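You operate a simulated robot arm through the tools that you are given. There is no shell and no other tool. Be economical: measure what you need, move in short steps, check, and stop when the job is done.

You run a simulated two-armed robot. Do the job below in one go: nothing can be reset, and whatever is moved stays where it is left.

JOB
Swap the low green cone for the full one and thread its end.
Fine: the full one hangs on the board; hang the low cone on a free board peg; take up the new yarn with the clip; press reset last; the three row levers stay closed.

Only the result counts: the job must be done as asked and must still hold three seconds after the hand-in. Knocking over, shifting, dropping, spilling or breaking anything else fails it.

ROBOT AND FRAMES
Two 7-joint arms with two-finger parallel grippers on one trunk, on a base that drives. Base frame: it is fixed to the floor where the robot stands at the start and does not move with it; the origin is under the middle of the robot, x ahead of it, y to its left, z up. Units: mm, degrees, N and s.
The left shoulder is at the start at [50, 177, 1204], the right one opposite. With the tool pointing down near the work surface each hand reaches from about 100 to 640 mm from the robot's upright axis, wherever it stands, measured 20 degrees to its own side. Places, roughly: blue cone [-250, -1750, 1000]; cream cone (15x14x18 cm) [1700, -1300, 700]; creel selector [1300, -1200, 1000]; green clip (3x2x6 cm) [800, -500, 1000]; green cone (9x9x18 cm) [1000, -300, 1200]; grey cone [1250, -750, 750]; lower lever [1300, -1200, 800]; orange cone (15x14x18 cm) [1900, -1200, 1200]; pull button [1300, -1100, 1100]; purple cone [0, -2000, 1000]; reset button [1300, -1200, 1100]; row selector [1300, -1200, 1300]; swivel lever [1400, -1300, 800]; teal cone (11x11x18 cm) [1700, -1300, 1200]; upper lever [1200, -1200, 800]; white cone [0, -2000, 1000]. Payload 3.43 kg a hand.
The tool frame of a hand sits at the grasp point between the pads (the TCP): z along the fingers, y along the line on which they close. The tips reach 34 mm beyond it. The gripper opens to 128 mm. The fingers are 24 mm wide and 12 mm thick; the gripper's body (48 by 130 mm) begins 96 mm behind the TCP.
Orientation is told as [roll, pitch, yaw] about the base's x, y, z axes, in that order, counted from this pose: with the fingers straight down and closing along the base's y, the tool's x points along the base's -x, its y along +y and its z along -z.

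CONTROLS
- The arms move only by the tool arm_command. It takes "left_deltas", "right_deltas" or both (then of equal length, played together; a hand with none holds still); each is text: rows parted by semicolons, each of 7 numbers parted by spaces: the shift along the tool's x, y, z in units of 500 mm (1.0 is 500 mm), then the turn, a rotation vector about the tool's x, y, z in units of 90 degrees (1.0 is 90 degrees), then the finger opening in mm, from 0 to 128. In form: tx ty tz ax ay az claw; .... A call has 1 to 10 rows; each row is the pose to reach, as a shift and turn from the pose commanded when the call began, along the tool's axes at that moment. A call with a number of a shift or a turn outside -1 to 1 is refused whole. A row lasts 0.2 s, in which the tool goes at most 50 mm and 8.6 degrees; a call with a longer step from one row to the next is refused whole, and so is a gripper value outside its range. Where a pose cannot be reached the arm comes as near as it can. A force on the tool above 90 N (or 10 N above the force at the start of the call, whichever is more), or a blocked arm, ends the call early, and 0.2 s more pass. The fingers move at their own pace (about 108 mm/s each) and stop on an object; they squeeze with about 34 N. The grip force told is the motor's: it shows also when the fingers shut on nothing. Time passes only in rows, and 0.2 s behind the last, so rows that repeat a pose let the fingers close. The reply holds the time, the measured pose of the TCP, the force on the tool along the base axes, the opening and the grip force, in the units named above and with some noise, with the torque about the TCP (base axes, N m) and any sound that the robot's microphone picked up.
- Cameras (640 x 400 px; columns grow to the right, rows downward): "scene" is now at [158.8, -16.4, 1391.3]; the picture's right is [-0.29, -0.96, 0.00], its down [-0.34, 0.10, -0.94] and it looks along [0.89, -0.27, -0.35] (base axes); focal length 214 px, centre (320, 200). "left" rides on the left gripper at [76, 11, -160] in its tool frame; the picture's right is [-0.15, 0.99, 0.00], its down [-0.88, -0.13, -0.46] and it looks along [-0.45, -0.07, 0.89] (tool axes); focal length 234 px, centre (320, 200). "right" rides on the right gripper at [76, -11, -160] in its tool frame; the picture's right is [0.15, 0.99, 0.00], its down [-0.88, 0.13, -0.46] and it looks along [-0.45, 0.07, 0.89] (tool axes); focal length 234 px, centre (320, 200). There is no depth. A picture from a camera that has moved, and an enlarged one, comes with that camera's place and axes in the base frame and with its lens. The place of the scene camera against the robot may be out by one fixed shift of up to 12 mm in any direction.
- camera(camera): a new picture of that camera. No time passes.
- lift_body(by): slides the trunk up (or, below 0, down) by that many mm; the arms and the scene camera ride with it, the base frame stays. It gives what a move gives, with no picture.
- steer(legs): drives the robot by 1 to 6 legs, each [ahead, turn to the left] in mm and degrees, along the robot's own axes; the way and the turn of a leg run together, so that a leg with both is an arc; at most 1500 mm and 180 degrees a leg. The arms and the cameras ride along, it lands a little off, and it stops where it bumps. It gives what a move gives.
- aim_head(pan, tilt): turns the head with the scene camera to pan (to the left, within 80 degrees either way) and tilt (down, from -29 to 69), counted from straight ahead of the robot. It gives what a move gives.
- close_up(camera, box): a new picture of the part [left, top, right, bottom] of that camera's present view, enlarged. No time passes.
- finish_job(): hands the job in; it is judged then, once.

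Go step by step. Nothing tells you exact positions but the pictures and the camera data: compare them with the known pose of the tool, close in by small moves and look again before you grip or let go. The budget is 120 turns and 108 pictures, counting those below and the enlarged ones. Unless the task says otherwise, let go and move clear before handing in.

The tools are called as name(argument=value, ...) on one line, values as JSON. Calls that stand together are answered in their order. arm_command: Moves the arms, as the interface text tells. Its arguments: {"type":"object","properties":{"left_deltas":{"type":"string"},"right_deltas":{"type":"string"}},"required":[]} The other tools are called the same way: lift_body (by) slides the trunk up or down; steer (legs) drives the base; aim_head (pan, tilt) turns the head that bears the scene camera; camera (camera) takes a picture; close_up (camera, box) takes an enlarged picture of a part of a camera's view; finish_job () hands the job in.

At the start:

```text
time_s: 0.0
left_tcp_pos: [305.3, 6.9, 1305.1]
left_tcp_rot: [-0.1, 0.2, 0.1]
left_ft_force: [0.2, 1.2, 0.2]
left_wrist_torque: [0.03, 0.0, 0.0]
left_width: 127.9
left_gripper_force: 0.0
right_tcp_pos: [342.2, -375.4, 999.9]
right_tcp_rot: [0.0, 0.1, -0.1]
right_ft_force: [0.3, -0.7, -0.3]
right_wrist_torque: [-0.03, -0.03, -0.02]
right_width: 127.9
right_gripper_force: 0.1
trunk travel left (down, up): [-375.0, 26.0]
robot x, y, heading: [2.8, -4.8, 0.0]
head pan, tilt: [-17.1, 20.7]
```

scene: 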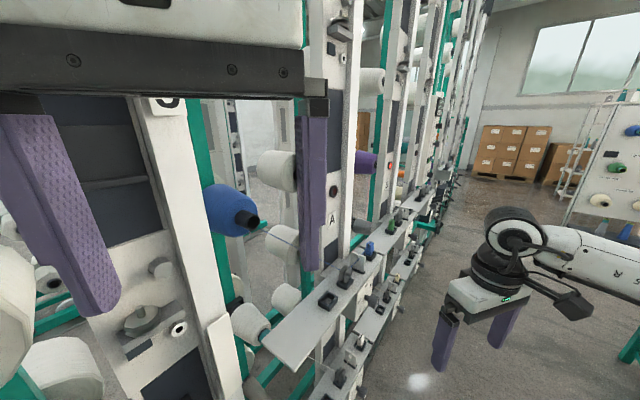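
right: 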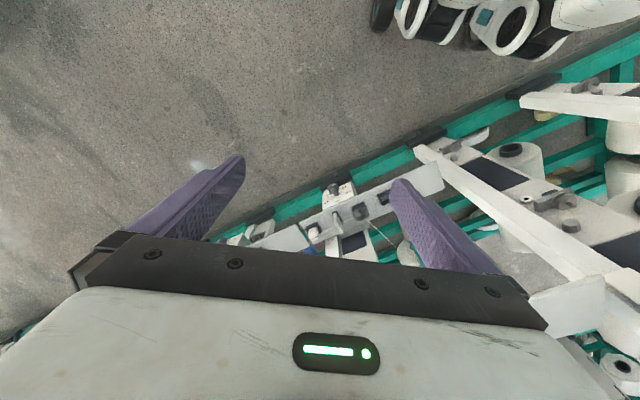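
left: 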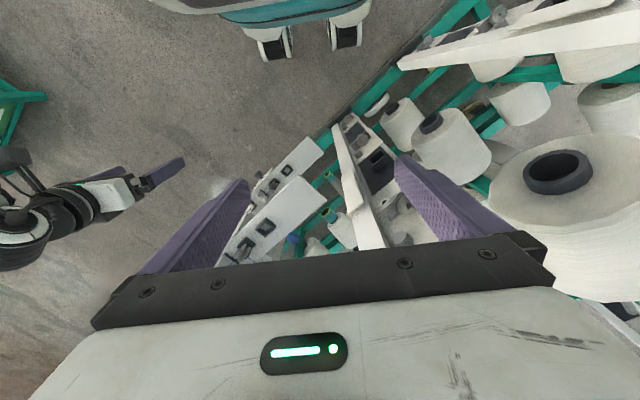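

I see a creel rack running diagonally ahead and a board at far right. I'll look around with the head first.

aim_head(pan=-45, tilt=15)

camera(camera="scene")

aim_head(pan=-80, tilt=15)

camera(camera="scene")

```text
time_s: 0.9
left_tcp_pos: [306.1, 7.1, 1304.1]
left_tcp_rot: [-0.2, 0.0, 0.2]
left_ft_force: [0.7, 0.0, -0.6]
left_wrist_torque: [-0.02, 0.0, -0.03]
left_width: 128.0
left_gripper_force: 0.1
right_tcp_pos: [342.5, -375.9, 999.7]
right_tcp_rot: [0.0, 0.0, 0.0]
right_ft_force: [-0.1, 0.7, 0.1]
right_wrist_torque: [-0.01, 0.02, 0.03]
right_width: 128.0
right_gripper_force: 0.1
trunk travel left (down, up): [-375.0, 26.0]
robot x, y, heading: [1.5, -0.1, 0.1]
head pan, tilt: [-45.0, 15.0]
```

```text
104 pictures are left
camera scene: at [136.0, -55.1, 1400.6], right [-0.71, -0.71, 0.0], down [-0.18, 0.18, -0.97], along [0.68, -0.68, -0.26], focal length 214 px, centre (320, 200)
```

scene: 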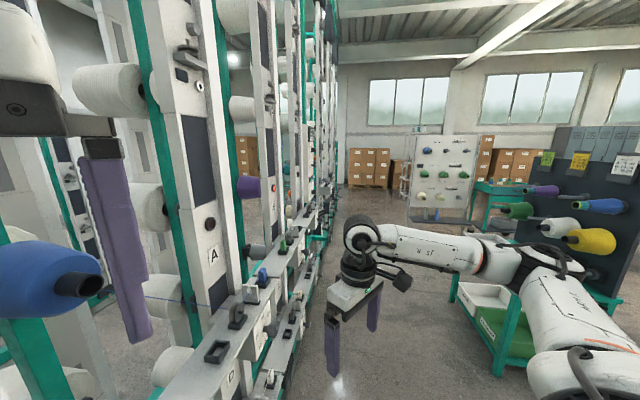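

```text
time_s: 1.9
left_tcp_pos: [304.2, 7.5, 1304.6]
left_tcp_rot: [-0.2, 0.2, 0.2]
left_ft_force: [-0.1, 0.3, -0.5]
left_wrist_torque: [-0.02, 0.0, 0.03]
left_width: 128.0
left_gripper_force: 0.0
right_tcp_pos: [341.7, -375.7, 1000.8]
right_tcp_rot: [0.0, 0.0, 0.0]
right_ft_force: [0.1, -0.1, -0.1]
right_wrist_torque: [-0.03, 0.0, 0.0]
right_width: 128.0
right_gripper_force: 0.2
trunk travel left (down, up): [-375.0, 26.0]
robot x, y, heading: [-0.0, 2.1, -0.0]
head pan, tilt: [-80.0, 15.0]
```

```text
103 pictures are left
camera scene: at [86.2, -81.1, 1400.6], right [-0.98, -0.17, 0.0], down [-0.05, 0.25, -0.97], along [0.17, -0.95, -0.26], focal length 214 px, centre (320, 200)
```

scene: 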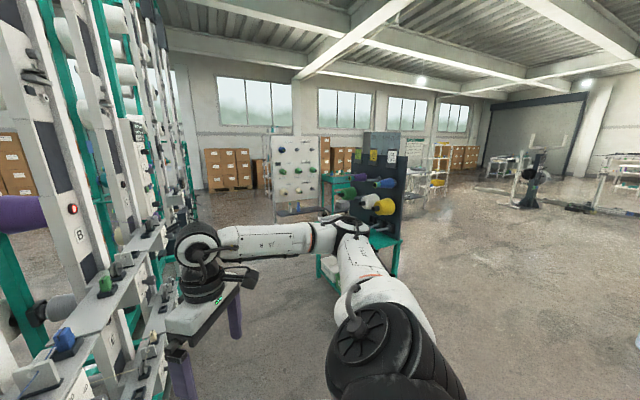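

The rack stands diagonally on the left and a dark peg board stands behind the right arm. I'll enlarge both.

close_up(camera="scene", box=[260, 120, 440, 290])

aim_head(pan=-30, tilt=25)

close_up(camera="scene", box=[170, 0, 490, 200])

close_up(camera="scene", box=[170, 200, 490, 400])

```text
2.35 times, centred on (350, 205) of scene
camera zoom: at [86.2, -81.1, 1400.6], right [-0.98, -0.17, 0.0], down [-0.05, 0.25, -0.97], along [0.17, -0.95, -0.26], focal length 505 px, centre (249, 188)
```

zoom: 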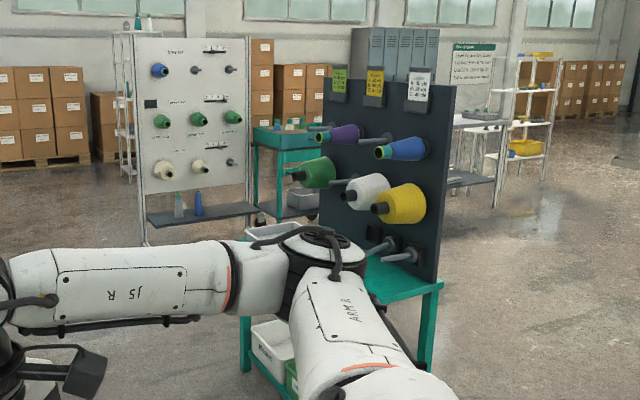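

```text
time_s: 3.1
left_tcp_pos: [305.6, 7.4, 1303.1]
left_tcp_rot: [0.0, 0.1, 0.1]
left_ft_force: [0.8, -0.3, 0.0]
left_wrist_torque: [0.04, 0.02, 0.0]
left_width: 128.0
left_gripper_force: 0.1
right_tcp_pos: [341.6, -374.4, 1000.5]
right_tcp_rot: [0.0, -0.1, -0.1]
right_ft_force: [0.9, 0.5, 0.3]
right_wrist_torque: [0.04, 0.03, -0.03]
right_width: 128.1
right_gripper_force: 0.0
trunk travel left (down, up): [-375.0, 26.0]
robot x, y, heading: [-0.8, 1.5, 0.2]
head pan, tilt: [-30.0, 25.0]
```

```text
2.00 times, centred on (330, 100) of scene
camera zoom: at [149.6, -35.2, 1384.4], right [-0.5, -0.87, 0.0], down [-0.37, 0.21, -0.91], along [0.78, -0.45, -0.42], focal length 429 px, centre (300, 400)
```

zoom: 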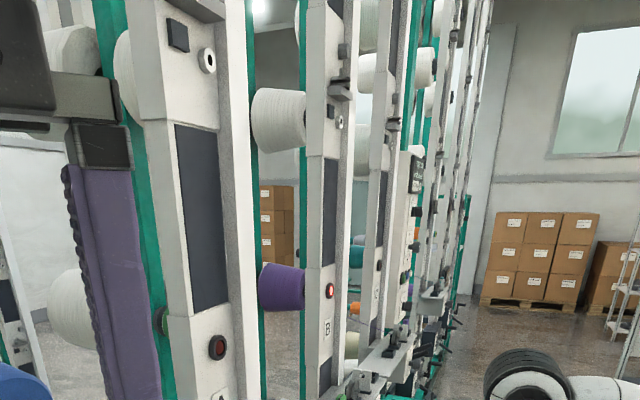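

```text
2.00 times, centred on (330, 300) of scene
camera zoom: at [149.6, -35.2, 1384.4], right [-0.5, -0.87, 0.0], down [-0.37, 0.21, -0.91], along [0.78, -0.45, -0.42], focal length 429 px, centre (300, 0)
```

zoom: 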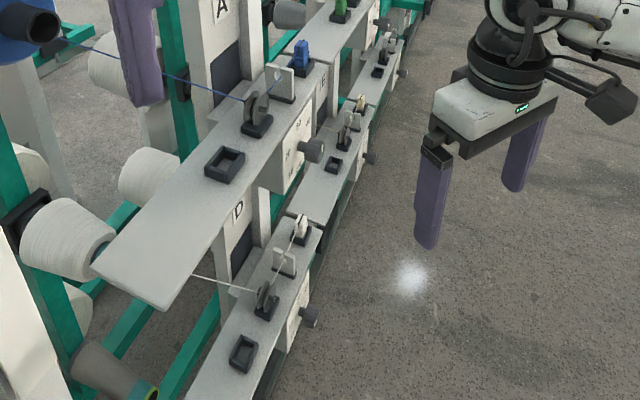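

The rack runs at about −54° from my heading, and the dark board faces it across the aisle. I'll turn along the aisle and move to get better views.

steer(legs=[[0, -54], [450, 0]])

aim_head(pan=60, tilt=20)

camera(camera="scene")

aim_head(pan=-60, tilt=15)

camera(camera="scene")

```text
time_s: 4.8
left_tcp_pos: [275.7, -92.6, 1316.8]
left_tcp_rot: [-1.4, -1.6, -20.7]
left_ft_force: [1.0, 0.1, 0.2]
left_wrist_torque: [-0.04, -0.01, -0.05]
left_width: 127.9
left_gripper_force: 0.1
right_tcp_pos: [164.9, -469.1, 1006.1]
right_tcp_rot: [-0.4, -0.8, -22.0]
right_ft_force: [-0.4, 0.0, 0.2]
right_wrist_torque: [-0.03, 0.01, 0.01]
right_width: 127.8
right_gripper_force: 0.0
trunk travel left (down, up): [-375.0, 26.0]
robot x, y, heading: [-5.4, 5.2, -21.6]
head pan, tilt: [-30.0, 25.0]
stopped in leg 1: the robot was blocked; the commanded pose is now the measured one
```

```text
time_s: 6.4
left_tcp_pos: [274.8, -91.5, 1316.9]
left_tcp_rot: [-1.4, -1.7, -20.9]
left_ft_force: [0.7, 0.1, -0.3]
left_wrist_torque: [0.01, 0.0, -0.03]
left_width: 128.0
left_gripper_force: 0.1
right_tcp_pos: [165.2, -467.4, 1008.5]
right_tcp_rot: [-0.3, -1.0, -22.1]
right_ft_force: [0.1, -1.0, -0.1]
right_wrist_torque: [-0.01, 0.01, 0.03]
right_width: 127.8
right_gripper_force: 0.0
trunk travel left (down, up): [-375.0, 26.0]
robot x, y, heading: [-1.0, 1.1, -21.6]
head pan, tilt: [60.0, 20.0]
```

```text
99 pictures are left
camera scene: at [122.2, 57.0, 1393.7], right [0.62, -0.78, 0.02], down [-0.26, -0.22, -0.94], along [0.74, 0.58, -0.34], focal length 214 px, centre (320, 200)
```

scene: 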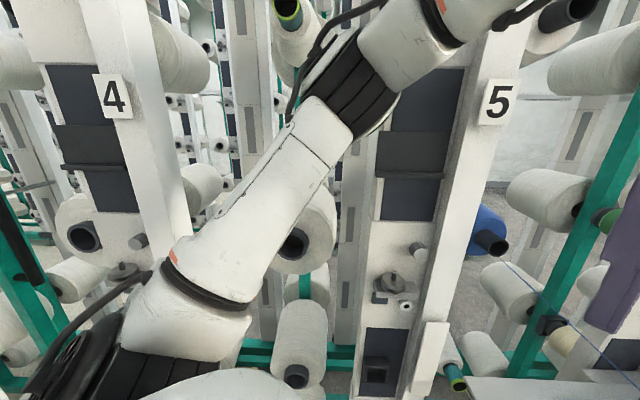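

```text
time_s: 8.4
left_tcp_pos: [273.9, -90.5, 1318.7]
left_tcp_rot: [-1.3, -1.6, -20.8]
left_ft_force: [0.4, 0.0, 0.8]
left_wrist_torque: [0.0, 0.01, 0.03]
left_width: 128.2
left_gripper_force: 0.1
right_tcp_pos: [165.3, -467.2, 1006.1]
right_tcp_rot: [-0.4, -1.0, -22.0]
right_ft_force: [0.8, 0.3, 0.7]
right_wrist_torque: [0.0, 0.0, -0.03]
right_width: 128.0
right_gripper_force: 0.1
trunk travel left (down, up): [-375.0, 26.0]
robot x, y, heading: [-3.5, 1.2, -21.7]
head pan, tilt: [-60.0, 15.0]
```

```text
98 pictures are left
camera scene: at [62.8, -93.5, 1402.7], right [-0.99, -0.15, -0.01], down [-0.03, 0.25, -0.97], along [0.14, -0.96, -0.25], focal length 214 px, centre (320, 200)
```

scene: 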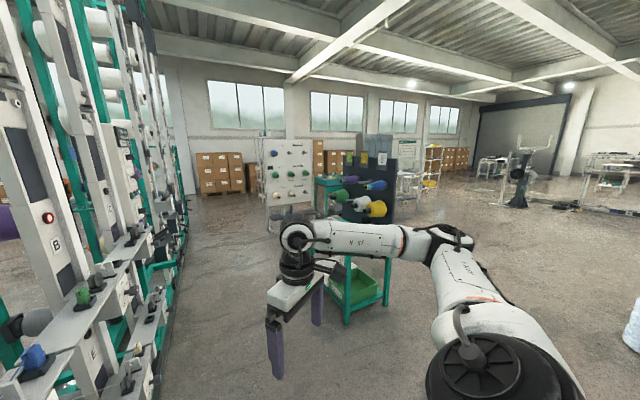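

The left elbow touched the rack post, so I'll back away from the rack before turning further.

steer(legs=[[0, 8], [-250, 0]])

aim_head(pan=60, tilt=20)

camera(camera="scene")

```text
time_s: 10.8
left_tcp_pos: [58.1, -3.6, 1311.2]
left_tcp_rot: [-0.8, -0.6, -12.9]
left_ft_force: [-0.4, -0.9, -0.8]
left_wrist_torque: [0.0, -0.05, -0.02]
left_width: 128.1
left_gripper_force: 0.1
right_tcp_pos: [-0.3, -387.7, 1000.4]
right_tcp_rot: [0.0, -0.2, -14.0]
right_ft_force: [-0.1, -0.1, 0.2]
right_wrist_torque: [0.01, -0.01, 0.03]
right_width: 127.9
right_gripper_force: 0.1
trunk travel left (down, up): [-375.0, 26.0]
robot x, y, heading: [-238.2, 61.4, -13.5]
head pan, tilt: [-60.0, 15.0]
```

```text
time_s: 12.8
left_tcp_pos: [59.2, -2.9, 1311.0]
left_tcp_rot: [-0.9, -0.5, -12.9]
left_ft_force: [-0.5, 0.2, -0.9]
left_wrist_torque: [-0.03, 0.0, -0.03]
left_width: 128.1
left_gripper_force: 0.0
right_tcp_pos: [-0.8, -388.8, 1000.0]
right_tcp_rot: [0.0, -0.2, -13.9]
right_ft_force: [0.2, 0.0, -0.4]
right_wrist_torque: [0.04, -0.01, 0.01]
right_width: 128.1
right_gripper_force: 0.0
trunk travel left (down, up): [-375.0, 26.0]
robot x, y, heading: [-244.2, 60.4, -13.4]
head pan, tilt: [60.0, 20.0]
```

```text
97 pictures are left
camera scene: at [-109.7, 121.8, 1392.5], right [0.72, -0.69, 0.0], down [-0.24, -0.25, -0.94], along [0.65, 0.68, -0.34], focal length 214 px, centre (320, 200)
```

scene: 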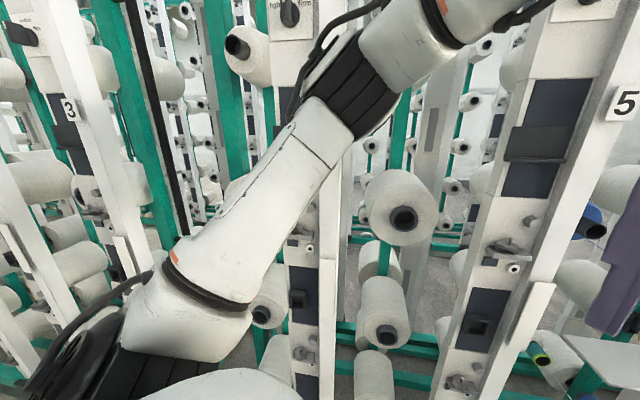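

There's now more room. I'll finish the turn to −54° and advance along the aisle, keeping clear of the rack.

steer(legs=[[0, -55], [500, 0]])

aim_head(pan=-20, tilt=15)

camera(camera="scene")

aim_head(pan=40, tilt=20)

camera(camera="scene")

```text
time_s: 18.2
left_tcp_pos: [80.6, -684.5, 1311.3]
left_tcp_rot: [-0.7, -0.5, -66.8]
left_ft_force: [0.2, -0.5, 0.1]
left_wrist_torque: [0.01, 0.0, 0.02]
left_width: 128.3
left_gripper_force: 0.0
right_tcp_pos: [-265.8, -862.8, 1000.6]
right_tcp_rot: [0.1, 0.0, -67.8]
right_ft_force: [-0.7, -0.1, -0.3]
right_wrist_torque: [0.05, 0.0, 0.03]
right_width: 127.8
right_gripper_force: 0.1
trunk travel left (down, up): [-375.0, 26.0]
robot x, y, heading: [-42.6, -402.9, -67.1]
head pan, tilt: [60.0, 20.0]
```

```text
time_s: 19.7
left_tcp_pos: [79.5, -683.6, 1311.8]
left_tcp_rot: [-0.8, -0.7, -66.8]
left_ft_force: [0.4, 0.2, -0.3]
left_wrist_torque: [0.0, 0.04, -0.01]
left_width: 128.1
left_gripper_force: 0.1
right_tcp_pos: [-265.4, -864.0, 1000.2]
right_tcp_rot: [0.1, -0.1, -67.8]
right_ft_force: [-0.2, -0.2, 0.2]
right_wrist_torque: [0.01, 0.0, 0.03]
right_width: 128.0
right_gripper_force: 0.1
trunk travel left (down, up): [-375.0, 26.0]
robot x, y, heading: [-45.1, -401.6, -67.3]
head pan, tilt: [-20.0, 15.0]
```

```text
96 pictures are left
camera scene: at [-16.2, -550.5, 1400.6], right [-1.0, -0.05, 0.0], down [-0.01, 0.26, -0.97], along [0.05, -0.96, -0.26], focal length 214 px, centre (320, 200)
```

scene: 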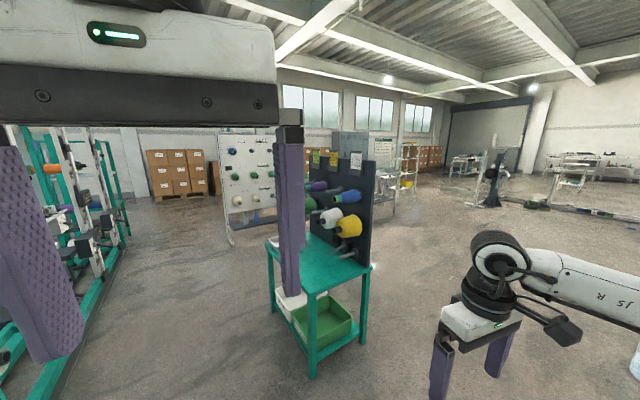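

```text
time_s: 21.0
left_tcp_pos: [79.0, -683.4, 1312.4]
left_tcp_rot: [-0.8, -0.7, -66.8]
left_ft_force: [-0.1, -0.7, -0.3]
left_wrist_torque: [-0.02, 0.02, 0.0]
left_width: 127.8
left_gripper_force: 0.0
right_tcp_pos: [-266.4, -862.4, 1000.4]
right_tcp_rot: [0.0, -0.1, -67.9]
right_ft_force: [1.2, -0.2, -0.8]
right_wrist_torque: [0.03, 0.01, 0.0]
right_width: 128.1
right_gripper_force: 0.0
trunk travel left (down, up): [-375.0, 26.0]
robot x, y, heading: [-48.2, -404.1, -67.2]
head pan, tilt: [40.0, 20.0]
```

```text
95 pictures are left
camera scene: at [62.1, -500.0, 1392.5], right [-0.46, -0.89, 0.0], down [-0.3, 0.16, -0.94], along [0.83, -0.43, -0.34], focal length 214 px, centre (320, 200)
```

scene: 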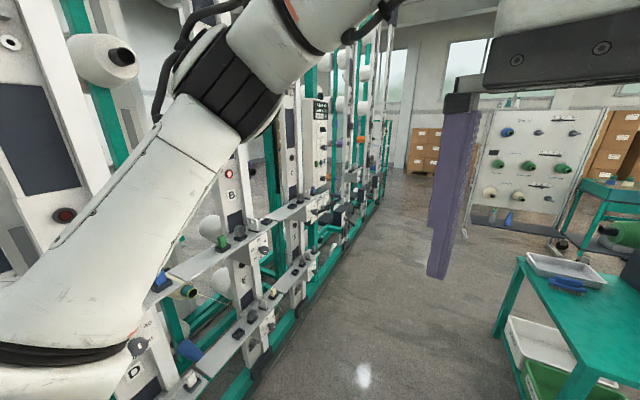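

I'll move further along the aisle until I'm opposite the green station, then turn to face the rack.

steer(legs=[[0, 13], [480, 0], [0, 90]])

aim_head(pan=0, tilt=20)

camera(camera="scene")

```text
time_s: 28.5
left_tcp_pos: [486.4, -617.3, 1310.8]
left_tcp_rot: [-0.9, -0.6, 34.6]
left_ft_force: [0.2, 0.7, -0.1]
left_wrist_torque: [-0.04, 0.0, 0.02]
left_width: 128.0
left_gripper_force: 0.1
right_tcp_pos: [727.9, -921.3, 999.5]
right_tcp_rot: [0.0, 0.0, 33.6]
right_ft_force: [0.2, 0.4, 0.4]
right_wrist_torque: [0.01, 0.0, -0.03]
right_width: 127.9
right_gripper_force: 0.0
trunk travel left (down, up): [-375.0, 26.0]
robot x, y, heading: [237.5, -795.3, 34.1]
head pan, tilt: [40.0, 20.0]
```

```text
time_s: 29.5
left_tcp_pos: [486.2, -618.2, 1312.3]
left_tcp_rot: [-0.8, -0.6, 34.6]
left_ft_force: [-0.3, 0.9, -0.1]
left_wrist_torque: [-0.01, 0.04, 0.02]
left_width: 128.1
left_gripper_force: 0.0
right_tcp_pos: [728.3, -921.2, 1000.8]
right_tcp_rot: [-0.1, 0.0, 33.7]
right_ft_force: [-0.1, -0.3, 0.1]
right_wrist_torque: [-0.02, -0.02, 0.01]
right_width: 128.0
right_gripper_force: 0.1
trunk travel left (down, up): [-375.0, 26.0]
robot x, y, heading: [235.4, -796.0, 34.0]
head pan, tilt: [0.0, 20.0]
```

```text
94 pictures are left
camera scene: at [370.4, -694.8, 1392.5], right [0.56, -0.83, 0.0], down [-0.28, -0.19, -0.94], along [0.78, 0.53, -0.34], focal length 214 px, centre (320, 200)
```

scene: 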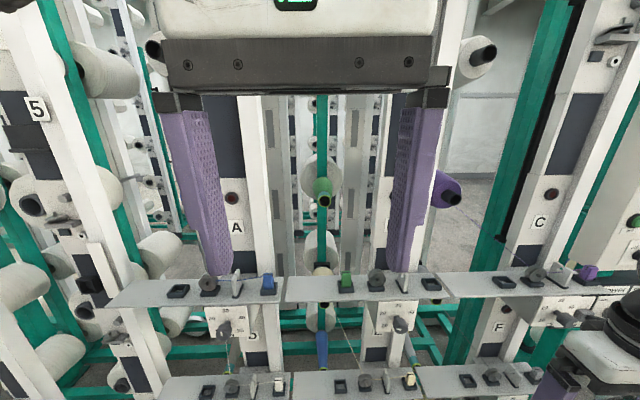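

The low green cone hangs between posts A and B. The green clip sits in the left socket of shelf B, while the other stations have theirs in the right one. I'll zoom in for details.

close_up(camera="scene", box=[230, 130, 480, 290])

close_up(camera="scene", box=[270, 260, 460, 380])

aim_head(pan=-45, tilt=15)

camera(camera="scene")

```text
2.50 times, centred on (355, 210) of scene
camera zoom: at [370.4, -694.8, 1392.5], right [0.56, -0.83, 0.0], down [-0.28, -0.19, -0.94], along [0.78, 0.53, -0.34], focal length 536 px, centre (232, 175)
```

zoom: 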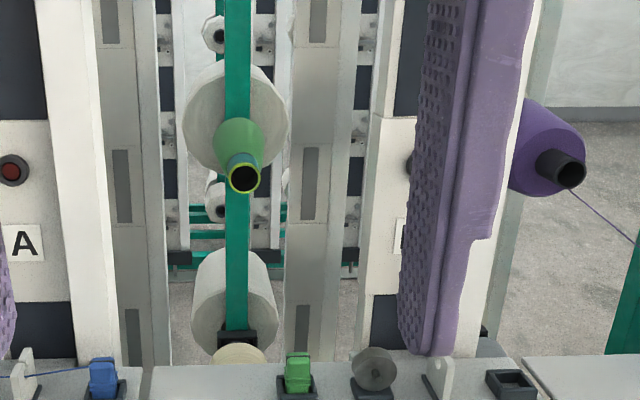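

```text
3.33 times, centred on (365, 320) of scene
camera zoom: at [370.4, -694.8, 1392.5], right [0.56, -0.83, 0.0], down [-0.28, -0.19, -0.94], along [0.78, 0.53, -0.34], focal length 715 px, centre (170, -200)
```

zoom: 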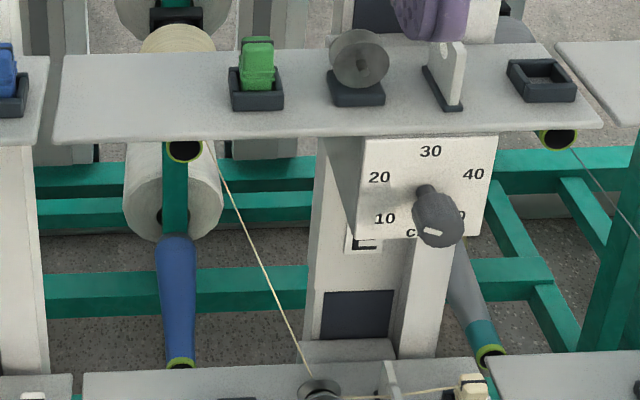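

```text
time_s: 30.7
left_tcp_pos: [485.3, -617.7, 1311.1]
left_tcp_rot: [-0.8, -0.5, 34.6]
left_ft_force: [0.7, -0.2, 0.1]
left_wrist_torque: [0.04, -0.02, -0.02]
left_width: 128.2
left_gripper_force: 0.2
right_tcp_pos: [728.6, -921.4, 999.9]
right_tcp_rot: [0.0, 0.0, 33.6]
right_ft_force: [0.0, 0.4, -0.1]
right_wrist_torque: [0.01, 0.02, 0.01]
right_width: 128.1
right_gripper_force: 0.0
trunk travel left (down, up): [-375.0, 26.0]
robot x, y, heading: [236.3, -794.8, 34.3]
head pan, tilt: [-45.0, 15.0]
```

```text
91 pictures are left
camera scene: at [385.0, -764.7, 1400.6], right [-0.19, -0.98, 0.0], down [-0.25, 0.05, -0.97], along [0.95, -0.18, -0.26], focal length 214 px, centre (320, 200)
```

scene: 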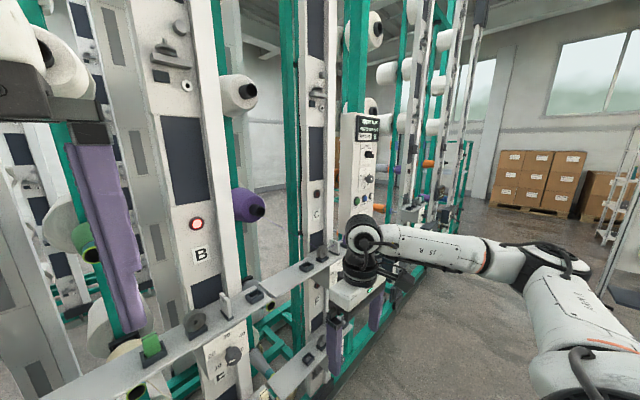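

Post B's button is lit red and there is a control panel beyond C. I'll zoom in on both.

close_up(camera="scene", box=[320, 100, 420, 230])

close_up(camera="scene", box=[60, 180, 260, 400])

```text
3.08 times, centred on (370, 165) of scene
camera zoom: at [385.0, -764.7, 1400.6], right [-0.19, -0.98, 0.0], down [-0.25, 0.05, -0.97], along [0.95, -0.18, -0.26], focal length 660 px, centre (166, 308)
```

zoom: 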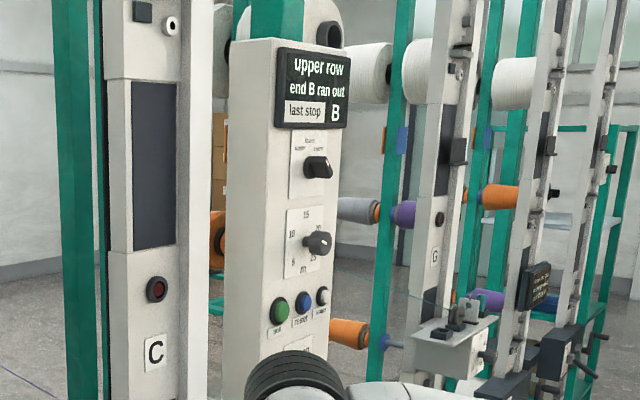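

```text
1.82 times, centred on (160, 290) of scene
camera zoom: at [385.0, -764.7, 1400.6], right [-0.19, -0.98, 0.0], down [-0.25, 0.05, -0.97], along [0.95, -0.18, -0.26], focal length 390 px, centre (611, 36)
```

zoom: 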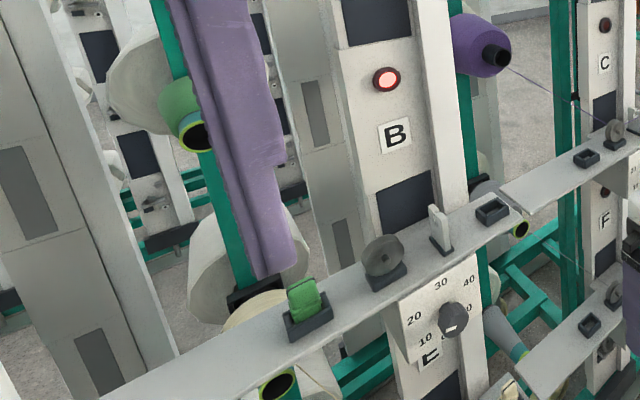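

The display says "upper row / end B ran out". Next I'll turn around to inspect the peg board, its cards and the full green cone.

steer(legs=[[0, -150]])

aim_head(pan=-5, tilt=15)

camera(camera="scene")

```text
time_s: 37.3
left_tcp_pos: [99.6, -1073.7, 1310.5]
left_tcp_rot: [-0.8, -0.6, -117.3]
left_ft_force: [0.0, 0.3, 0.1]
left_wrist_torque: [-0.01, -0.05, -0.01]
left_width: 127.8
left_gripper_force: 0.1
right_tcp_pos: [-257.8, -919.8, 1000.5]
right_tcp_rot: [0.0, 0.0, -118.2]
right_ft_force: [0.3, -1.3, -0.8]
right_wrist_torque: [0.01, -0.01, 0.0]
right_width: 128.3
right_gripper_force: 0.0
trunk travel left (down, up): [-375.0, 26.0]
robot x, y, heading: [236.0, -798.2, -117.7]
head pan, tilt: [-45.0, 15.0]
```

```text
time_s: 38.4
left_tcp_pos: [99.6, -1072.3, 1311.3]
left_tcp_rot: [-0.8, -0.6, -117.2]
left_ft_force: [0.0, -0.3, -0.3]
left_wrist_torque: [0.03, -0.01, -0.02]
left_width: 128.1
left_gripper_force: 0.0
right_tcp_pos: [-257.6, -920.8, 1000.2]
right_tcp_rot: [-0.1, -0.1, -118.2]
right_ft_force: [0.1, 0.3, -0.8]
right_wrist_torque: [-0.01, 0.01, -0.01]
right_width: 128.2
right_gripper_force: 0.0
trunk travel left (down, up): [-375.0, 26.0]
robot x, y, heading: [235.7, -797.4, -117.6]
head pan, tilt: [-5.0, 15.0]
```

```text
88 pictures are left
camera scene: at [151.9, -926.5, 1400.6], right [-0.84, 0.54, 0.0], down [0.14, 0.22, -0.97], along [-0.52, -0.81, -0.26], focal length 214 px, centre (320, 200)
```

scene: 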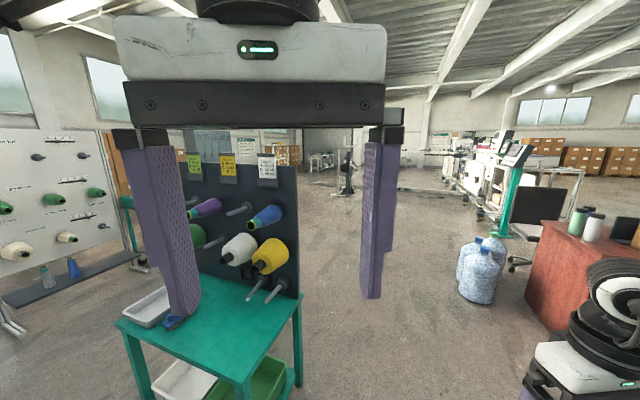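

The board stands on a green table with empty pegs visible. I'll zoom in.

close_up(camera="scene", box=[110, 140, 310, 340])

close_up(camera="scene", box=[170, 145, 290, 195])

```text
2.00 times, centred on (210, 240) of scene
camera zoom: at [151.9, -926.5, 1400.6], right [-0.84, 0.54, 0.0], down [0.14, 0.22, -0.97], along [-0.52, -0.81, -0.26], focal length 429 px, centre (540, 120)
```

zoom: 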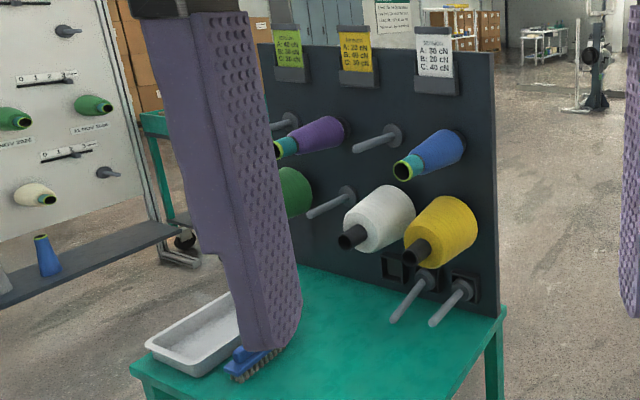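

```text
5.33 times, centred on (230, 170) of scene
camera zoom: at [151.9, -926.5, 1400.6], right [-0.84, 0.54, 0.0], down [0.14, 0.22, -0.97], along [-0.52, -0.81, -0.26], focal length 1144 px, centre (800, 360)
```

zoom: 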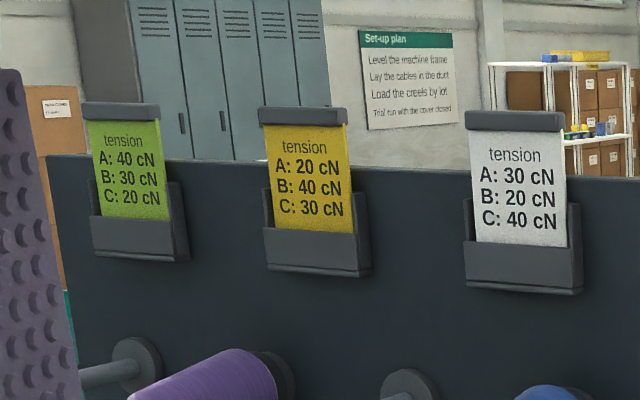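

The tension cards aren't part of the job. My plan is one-handed with the right arm: low cone from rack to a free board peg, then full cone to the rack. First I'll put the left arm aside and turn the right hand's fingers forward.

arm_command(left_deltas="0 0.0736 0.061 0 0 0 128;0 0.147 0.122 0 0 0 128;0 0.221 0.183 0 0 0 128;0 0.294 0.244 0 0 0 128;0 0.368 0.305 0 0 0 128;0 0.442 0.366 0 0 0 128;0 0.515 0.427 0 0 0 128;0 0.589 0.488 0 0 0 128;0 0.662 0.549 0 0 0 128;0 0.736 0.61 0 0 0 128", right_deltas="0 0.02 -0.03 0 -0.095 0 128;0 0.04 -0.06 0 -0.19 0 128;0 0.06 -0.09 0 -0.285 0 128;0 0.08 -0.12 0 -0.38 0 128;0 0.10 -0.15 0 -0.475 0 128;0 0.12 -0.18 0 -0.57 0 128;0 0.14 -0.21 0 -0.665 0 128;0 0.16 -0.24 0 -0.76 0 128;0 0.18 -0.27 0 -0.855 0 128;0 0.2 -0.3 0 -0.95 0 128")

steer(legs=[[0, 176], [280, 0], [0, -22]])

aim_head(pan=-10, tilt=25)

camera(camera="scene")

```text
time_s: 40.8
left_tcp_pos: [419.6, -1244.4, 1000.2]
left_tcp_rot: [-0.7, -0.6, -117.4]
left_ft_force: [0.3, 1.1, -0.3]
left_wrist_torque: [0.01, -0.05, -0.01]
left_width: 128.2
left_gripper_force: 0.1
right_tcp_pos: [-346.8, -906.0, 1067.5]
right_tcp_rot: [-57.1, -75.5, -70.0]
right_ft_force: [0.0, -0.8, -1.0]
right_wrist_torque: [0.01, 0.02, 0.02]
right_width: 128.3
right_gripper_force: 0.1
right hand out of reach, approached as far as the arm can: row 3, 4, 5, 6, 7, 8, 9, 10
trunk travel left (down, up): [-375.0, 26.0]
robot x, y, heading: [236.0, -793.8, -117.9]
head pan, tilt: [-5.0, 15.0]
stopped in row 10 (right hand): the arm was blocked; the commanded pose is now the measured one
```

```text
time_s: 49.3
left_tcp_pos: [123.7, -242.7, 1000.2]
left_tcp_rot: [-0.8, -0.8, 60.5]
left_ft_force: [0.4, -1.0, 0.0]
left_wrist_torque: [0.01, 0.01, 0.02]
left_width: 128.0
left_gripper_force: 0.0
right_tcp_pos: [878.5, -611.8, 1067.8]
right_tcp_rot: [-56.6, -75.5, 106.8]
right_ft_force: [-19.8, -12.7, 1.1]
right_wrist_torque: [0.26, -0.56, -1.29]
right_width: 124.2
right_gripper_force: 0.2
trunk travel left (down, up): [-375.0, 26.0]
robot x, y, heading: [292.7, -691.2, 59.9]
head pan, tilt: [-5.0, 15.0]
stopped in leg 2: the force on the tool passed its limit at 176 N (the readings are from after the stop); the commanded pose is now the measured one
```

```text
time_s: 50.1
left_tcp_pos: [123.3, -243.3, 1000.0]
left_tcp_rot: [-0.8, -1.0, 60.6]
left_ft_force: [0.5, 0.2, -0.5]
left_wrist_torque: [0.03, -0.01, 0.03]
left_width: 127.9
left_gripper_force: 0.1
right_tcp_pos: [877.5, -611.8, 1068.1]
right_tcp_rot: [-56.5, -75.6, 106.7]
right_ft_force: [-25.4, -18.5, 1.4]
right_wrist_torque: [0.38, -0.66, -1.79]
right_width: 123.4
right_gripper_force: 0.0
trunk travel left (down, up): [-375.0, 26.0]
robot x, y, heading: [292.7, -692.6, 60.0]
head pan, tilt: [-10.0, 25.0]
```

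```text
85 pictures are left
camera scene: at [384.3, -554.6, 1385.0], right [0.77, -0.64, 0.0], down [-0.27, -0.32, -0.91], along [0.58, 0.7, -0.42], focal length 214 px, centre (320, 200)
```

scene: 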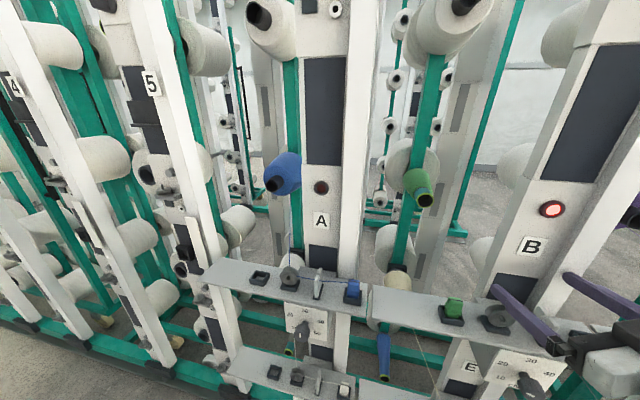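

The right hand got extended and its finger bumped post B, since the reach was poorer than I expected. I'll back off straight away and check.

steer(legs=[[-150, 0]])

camera(camera="scene")

```text
time_s: 51.4
left_tcp_pos: [47.1, -374.0, 1000.1]
left_tcp_rot: [-0.6, -0.7, 60.7]
left_ft_force: [-0.1, -0.3, 0.1]
left_wrist_torque: [0.03, -0.02, -0.03]
left_width: 128.2
left_gripper_force: 0.2
right_tcp_pos: [804.7, -741.2, 1065.1]
right_tcp_rot: [-55.8, -75.5, 106.1]
right_ft_force: [0.0, -0.5, -0.9]
right_wrist_torque: [0.01, 0.0, -0.01]
right_width: 127.9
right_gripper_force: 0.0
trunk travel left (down, up): [-375.0, 26.0]
robot x, y, heading: [220.2, -828.4, 60.1]
head pan, tilt: [-10.0, 25.0]
```

```text
84 pictures are left
camera scene: at [311.9, -683.8, 1384.5], right [0.77, -0.64, 0.0], down [-0.27, -0.32, -0.91], along [0.58, 0.7, -0.42], focal length 214 px, centre (320, 200)
```

scene: 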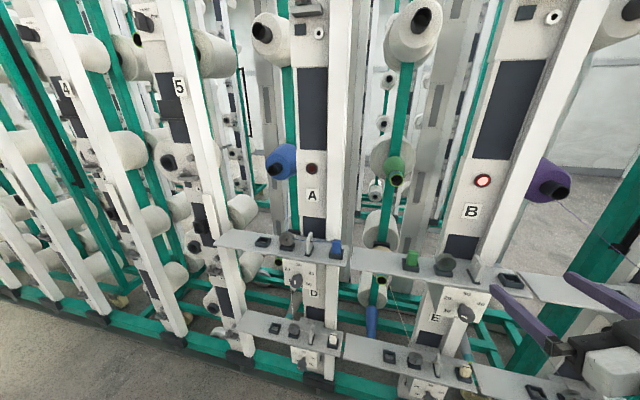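

Nothing appears disturbed. I'll turn square to the rack and then bring the right hand to a forward-pointing pose further out in front, where it can reach.

steer(legs=[[0, -24]])

arm_command(right_deltas="-0.036 0.056 0.0244 -0.0105 -0.0099 0.0123 128;-0.072 0.112 0.0488 -0.021 -0.0198 0.0246 128;-0.109 0.169 0.0732 -0.0315 -0.0297 0.0369 128;-0.145 0.225 0.0976 -0.042 -0.0396 0.0492 128;-0.181 0.281 0.122 -0.0525 -0.0495 0.0615 128;-0.217 0.337 0.146 -0.063 -0.0594 0.0738 128;-0.253 0.393 0.171 -0.0735 -0.0693 0.0861 128;-0.290 0.450 0.195 -0.084 -0.0792 0.0984 128;-0.326 0.506 0.220 -0.0945 -0.0891 0.1107 128;-0.362 0.562 0.244 -0.105 -0.099 0.123 128")

camera(camera="scene")

```text
time_s: 53.1
left_tcp_pos: [244.9, -343.7, 1000.0]
left_tcp_rot: [-0.7, -0.6, 37.0]
left_ft_force: [0.0, -1.0, 1.0]
left_wrist_torque: [0.0, 0.0, 0.02]
left_width: 128.1
left_gripper_force: 0.0
right_tcp_pos: [789.6, -984.1, 1065.8]
right_tcp_rot: [-55.5, -75.5, 82.3]
right_ft_force: [0.4, -0.4, 1.1]
right_wrist_torque: [-0.03, -0.02, 0.02]
right_width: 128.1
right_gripper_force: 0.0
trunk travel left (down, up): [-375.0, 26.0]
robot x, y, heading: [219.4, -822.6, 36.6]
head pan, tilt: [-10.0, 25.0]
```

```text
time_s: 55.5
left_tcp_pos: [244.2, -342.6, 999.3]
left_tcp_rot: [-0.7, -0.6, 37.0]
left_ft_force: [-0.4, 0.0, 0.5]
left_wrist_torque: [0.02, 0.03, 0.0]
left_width: 127.9
left_gripper_force: 0.1
right_tcp_pos: [823.3, -692.1, 1199.6]
right_tcp_rot: [79.8, -76.7, -55.8]
right_ft_force: [0.8, -0.3, 0.4]
right_wrist_torque: [0.03, -0.02, 0.07]
right_width: 128.2
right_gripper_force: 0.0
right hand out of reach, approached as far as the arm can: row 1, 2, 3, 4, 5, 6, 7, 8, 9, 10
trunk travel left (down, up): [-375.0, 26.0]
robot x, y, heading: [219.2, -824.7, 36.4]
head pan, tilt: [-10.0, 25.0]
stopped in row 10 (right hand): the arm was blocked; the commanded pose is now the measured one
```

```text
83 pictures are left
camera scene: at [357.2, -731.7, 1384.3], right [0.44, -0.9, 0.0], down [-0.38, -0.19, -0.91], along [0.81, 0.4, -0.42], focal length 214 px, centre (320, 200)
```

scene: 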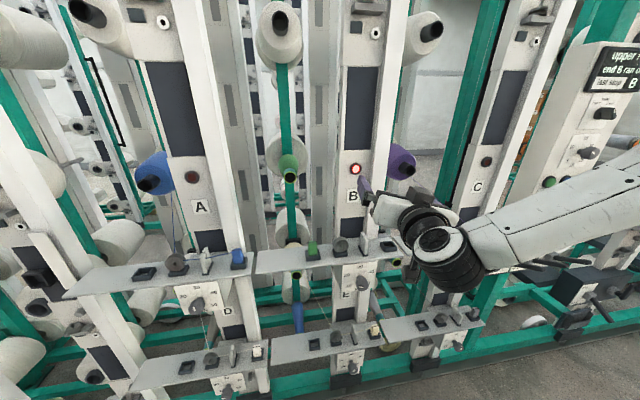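

Pure forward-pointing is at the wrist's limit. A 45° downward pitch should be comfortable and grips the cone just as well, so I'll try that.

arm_command(right_deltas="-0.0045 0.019 -0.033 -0.0118 0.0808 -0.0322 128;-0.009 0.038 -0.066 -0.0237 0.1617 -0.0643 128;-0.0135 0.057 -0.099 -0.0355 0.2425 -0.0965 128;-0.018 0.076 -0.132 -0.0473 0.3233 -0.1287 128;-0.0225 0.095 -0.165 -0.0592 0.4042 -0.1608 128;-0.027 0.114 -0.198 -0.071 0.485 -0.193 128;-0.027 0.114 -0.198 -0.071 0.485 -0.193 128")

camera(camera="scene")

```text
time_s: 57.1
left_tcp_pos: [243.6, -342.6, 999.7]
left_tcp_rot: [-0.7, -0.6, 37.0]
left_ft_force: [0.2, -0.3, 0.3]
left_wrist_torque: [-0.04, -0.01, -0.03]
left_width: 128.0
left_gripper_force: 0.0
right_tcp_pos: [714.1, -683.7, 1230.2]
right_tcp_rot: [0.0, -45.1, 36.4]
right_ft_force: [-1.4, 0.2, 0.3]
right_wrist_torque: [-0.03, -0.04, 0.01]
right_width: 127.8
right_gripper_force: 0.0
trunk travel left (down, up): [-375.0, 26.0]
robot x, y, heading: [220.0, -827.1, 36.5]
head pan, tilt: [-10.0, 25.0]
```

```text
82 pictures are left
camera scene: at [357.1, -732.0, 1384.4], right [0.44, -0.9, 0.0], down [-0.38, -0.19, -0.91], along [0.81, 0.4, -0.42], focal length 214 px, centre (320, 200)
```

scene: 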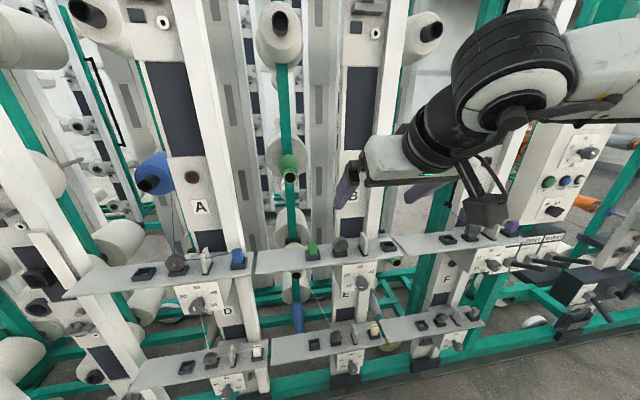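

The pose is exact at 45° pitch. Now I'll measure the low cone precisely from here.

close_up(camera="scene", box=[240, 120, 340, 270])

camera(camera="right")

```text
2.67 times, centred on (290, 195) of scene
camera zoom: at [357.1, -732.0, 1384.4], right [0.44, -0.9, 0.0], down [-0.38, -0.19, -0.91], along [0.81, 0.4, -0.42], focal length 572 px, centre (400, 213)
```

zoom: 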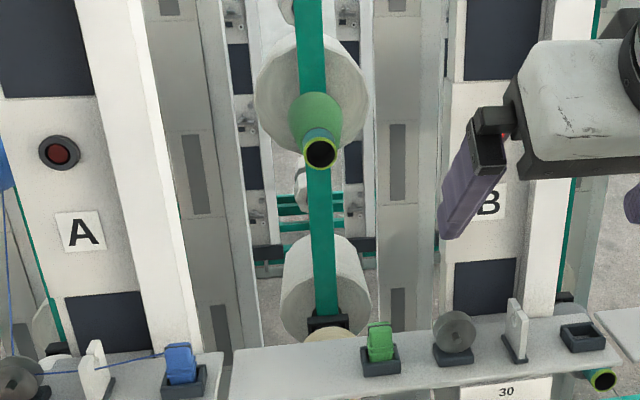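

```text
80 pictures are left
camera right: at [585.8, -790.9, 1288.9], right [-0.67, 0.73, -0.1], down [0.17, 0.28, 0.94], along [0.72, 0.62, -0.31], focal length 234 px, centre (320, 200)
```

right: 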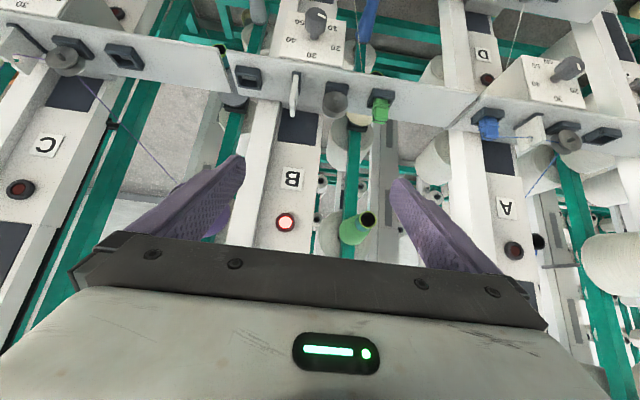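

The low cone's nose is at about [925, −336, 1147], its axis horizontal and perpendicular to the rack. I'll raise the left hand above shelf height, centre the right hand higher, then drive in.

arm_command(left_deltas="0.024 0 -0.08 0 0 0 128;0.048 0 -0.16 0 0 0 128;0.072 0 -0.24 0 0 0 128;0.096 0 -0.32 0 0 0 128;0.12 0 -0.40 0 0 0 128", right_deltas="-0.017 0.024 -0.017 0 0 0 128;-0.034 0.048 -0.034 0 0 0 128;-0.051 0.072 -0.051 0 0 0 128;-0.068 0.096 -0.068 0 0 0 128;-0.085 0.12 -0.085 0 0 0 128")

steer(legs=[[0, 20], [270, 0], [0, -20]])

camera(camera="scene")

camera(camera="right")

```text
time_s: 58.3
left_tcp_pos: [193.2, -379.1, 1199.6]
left_tcp_rot: [-0.7, -0.6, 36.9]
left_ft_force: [0.1, 0.4, -0.4]
left_wrist_torque: [0.0, -0.02, 0.0]
left_width: 127.8
left_gripper_force: 0.1
right_tcp_pos: [677.0, -636.6, 1289.2]
right_tcp_rot: [0.0, -45.1, 36.4]
right_ft_force: [-0.2, 0.5, 0.3]
right_wrist_torque: [0.0, -0.02, -0.02]
right_width: 128.1
right_gripper_force: 0.1
trunk travel left (down, up): [-375.0, 26.0]
robot x, y, heading: [218.3, -824.9, 36.5]
head pan, tilt: [-10.0, 25.0]
```

```text
time_s: 61.3
left_tcp_pos: [190.5, -197.8, 1201.8]
left_tcp_rot: [-0.7, -0.9, 56.7]
left_ft_force: [-0.5, 0.8, 0.3]
left_wrist_torque: [0.03, -0.02, 0.02]
left_width: 128.0
left_gripper_force: 0.2
right_tcp_pos: [717.0, -286.3, 1288.7]
right_tcp_rot: [-0.9, -43.7, 59.2]
right_ft_force: [-10.6, -22.9, 10.9]
right_wrist_torque: [0.17, 0.44, 1.45]
right_width: 125.8
right_gripper_force: 0.1
trunk travel left (down, up): [-375.0, 26.0]
robot x, y, heading: [368.4, -608.5, 56.1]
head pan, tilt: [-10.0, 25.0]
stopped in leg 2: the force on the tool passed its limit at 98 N (the readings are from after the stop); the commanded pose is now the measured one
```

```text
79 pictures are left
camera scene: at [467.1, -474.7, 1385.0], right [0.72, -0.69, 0.0], down [-0.29, -0.3, -0.91], along [0.63, 0.66, -0.42], focal length 214 px, centre (320, 200)
```

scene: 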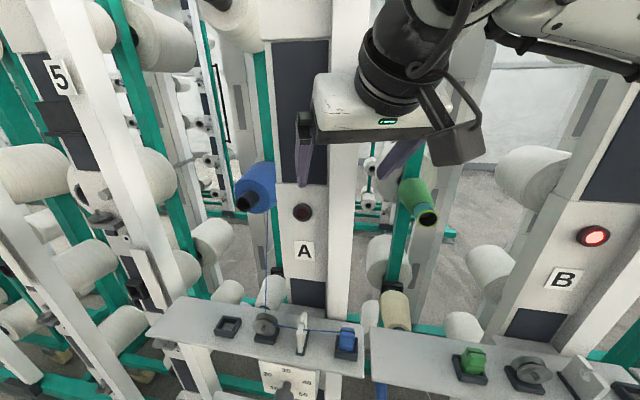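

```text
78 pictures are left
camera right: at [640.3, -431.1, 1351.5], right [-0.9, 0.42, -0.11], down [0.05, 0.35, 0.94], along [0.44, 0.84, -0.33], focal length 234 px, centre (320, 200)
```

right: 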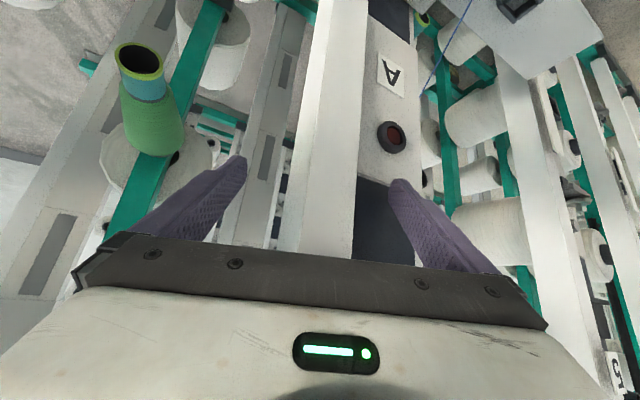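

Swinging obliquely brought the hand into post A. I'll back straight out, square up, and approach only straight on from now on.

steer(legs=[[-120, 0], [0, -19.7]])

camera(camera="scene")

```text
time_s: 63.6
left_tcp_pos: [270.1, -260.0, 1199.7]
left_tcp_rot: [-0.6, -0.6, 37.5]
left_ft_force: [-0.6, -0.7, 0.2]
left_wrist_torque: [0.02, 0.06, 0.0]
left_width: 128.1
left_gripper_force: 0.0
right_tcp_pos: [743.5, -513.8, 1284.6]
right_tcp_rot: [-0.9, -43.2, 39.7]
right_ft_force: [-0.3, -0.3, -0.1]
right_wrist_torque: [0.04, 0.01, 0.0]
right_width: 127.8
right_gripper_force: 0.0
trunk travel left (down, up): [-375.0, 26.0]
robot x, y, heading: [300.4, -705.1, 36.9]
head pan, tilt: [-10.0, 25.0]
```

```text
77 pictures are left
camera scene: at [438.2, -609.8, 1384.4], right [0.45, -0.89, 0.0], down [-0.38, -0.19, -0.91], along [0.81, 0.41, -0.42], focal length 214 px, centre (320, 200)
```

scene: 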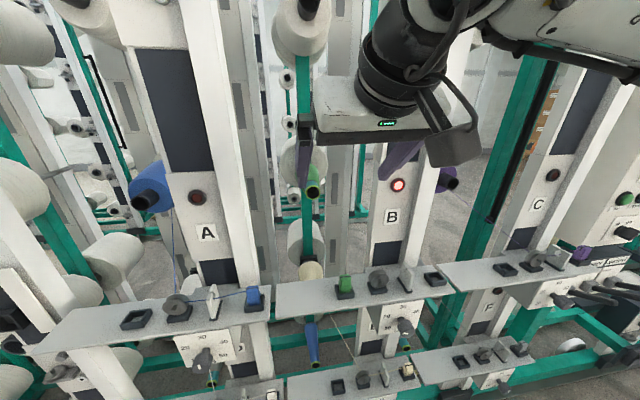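

I'm squared up and the cone estimate is confirmed. I'll correct the hand's orientation and lateral offset and then drive straight in.

arm_command(right_deltas="-0.004 0.036 -0.004 0.008 -0.01 0.013 128;-0.007 0.071 -0.007 0.016 -0.02 0.026 128;-0.007 0.071 -0.007 0.016 -0.02 0.026 128")

steer(legs=[[130, 0]])

camera(camera="scene")

camera(camera="right")

```text
time_s: 64.4
left_tcp_pos: [272.0, -258.1, 1200.4]
left_tcp_rot: [-0.7, -0.7, 37.5]
left_ft_force: [-0.7, 1.0, -1.2]
left_wrist_torque: [-0.03, -0.01, 0.01]
left_width: 128.1
left_gripper_force: 0.0
right_tcp_pos: [718.6, -484.3, 1286.7]
right_tcp_rot: [-0.2, -45.0, 36.4]
right_ft_force: [0.3, -0.3, 0.0]
right_wrist_torque: [0.03, -0.01, -0.02]
right_width: 128.1
right_gripper_force: 0.1
trunk travel left (down, up): [-375.0, 26.0]
robot x, y, heading: [299.6, -704.9, 36.8]
head pan, tilt: [-10.0, 25.0]
```

```text
time_s: 65.7
left_tcp_pos: [372.2, -182.1, 1198.5]
left_tcp_rot: [-0.7, -0.7, 37.6]
left_ft_force: [0.3, 0.4, -1.1]
left_wrist_torque: [0.01, 0.03, 0.03]
left_width: 127.9
left_gripper_force: 0.1
right_tcp_pos: [821.5, -408.1, 1287.5]
right_tcp_rot: [-0.1, -45.0, 36.4]
right_ft_force: [1.1, 0.5, 0.0]
right_wrist_torque: [-0.02, 0.01, 0.01]
right_width: 127.8
right_gripper_force: 0.0
trunk travel left (down, up): [-375.0, 26.0]
robot x, y, heading: [397.3, -626.7, 37.0]
head pan, tilt: [-10.0, 25.0]
```

```text
76 pictures are left
camera scene: at [539.7, -532.9, 1384.2], right [0.45, -0.89, 0.0], down [-0.38, -0.19, -0.91], along [0.81, 0.41, -0.42], focal length 214 px, centre (320, 200)
```

scene: 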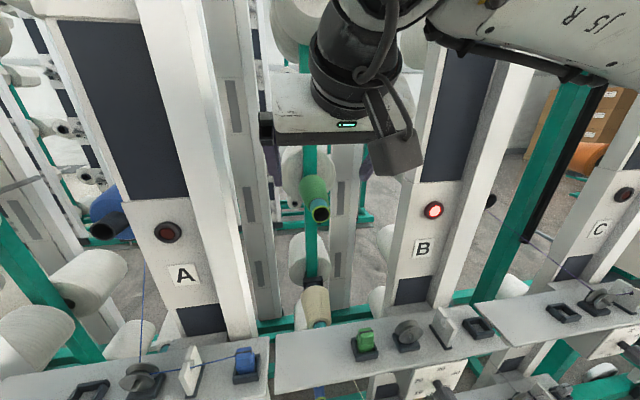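

```text
75 pictures are left
camera right: at [693.4, -515.5, 1346.4], right [-0.67, 0.73, -0.1], down [0.16, 0.28, 0.94], along [0.72, 0.62, -0.31], focal length 234 px, centre (320, 200)
```

right: 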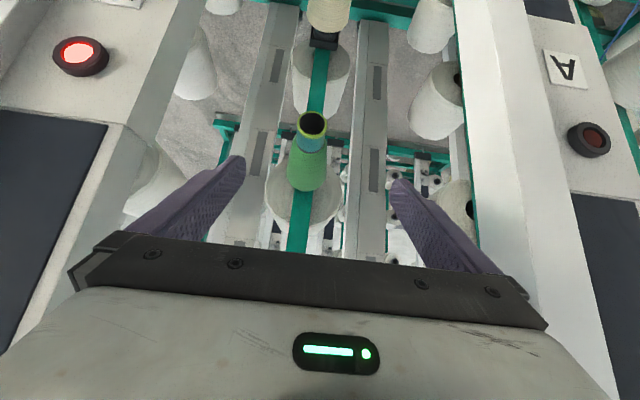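

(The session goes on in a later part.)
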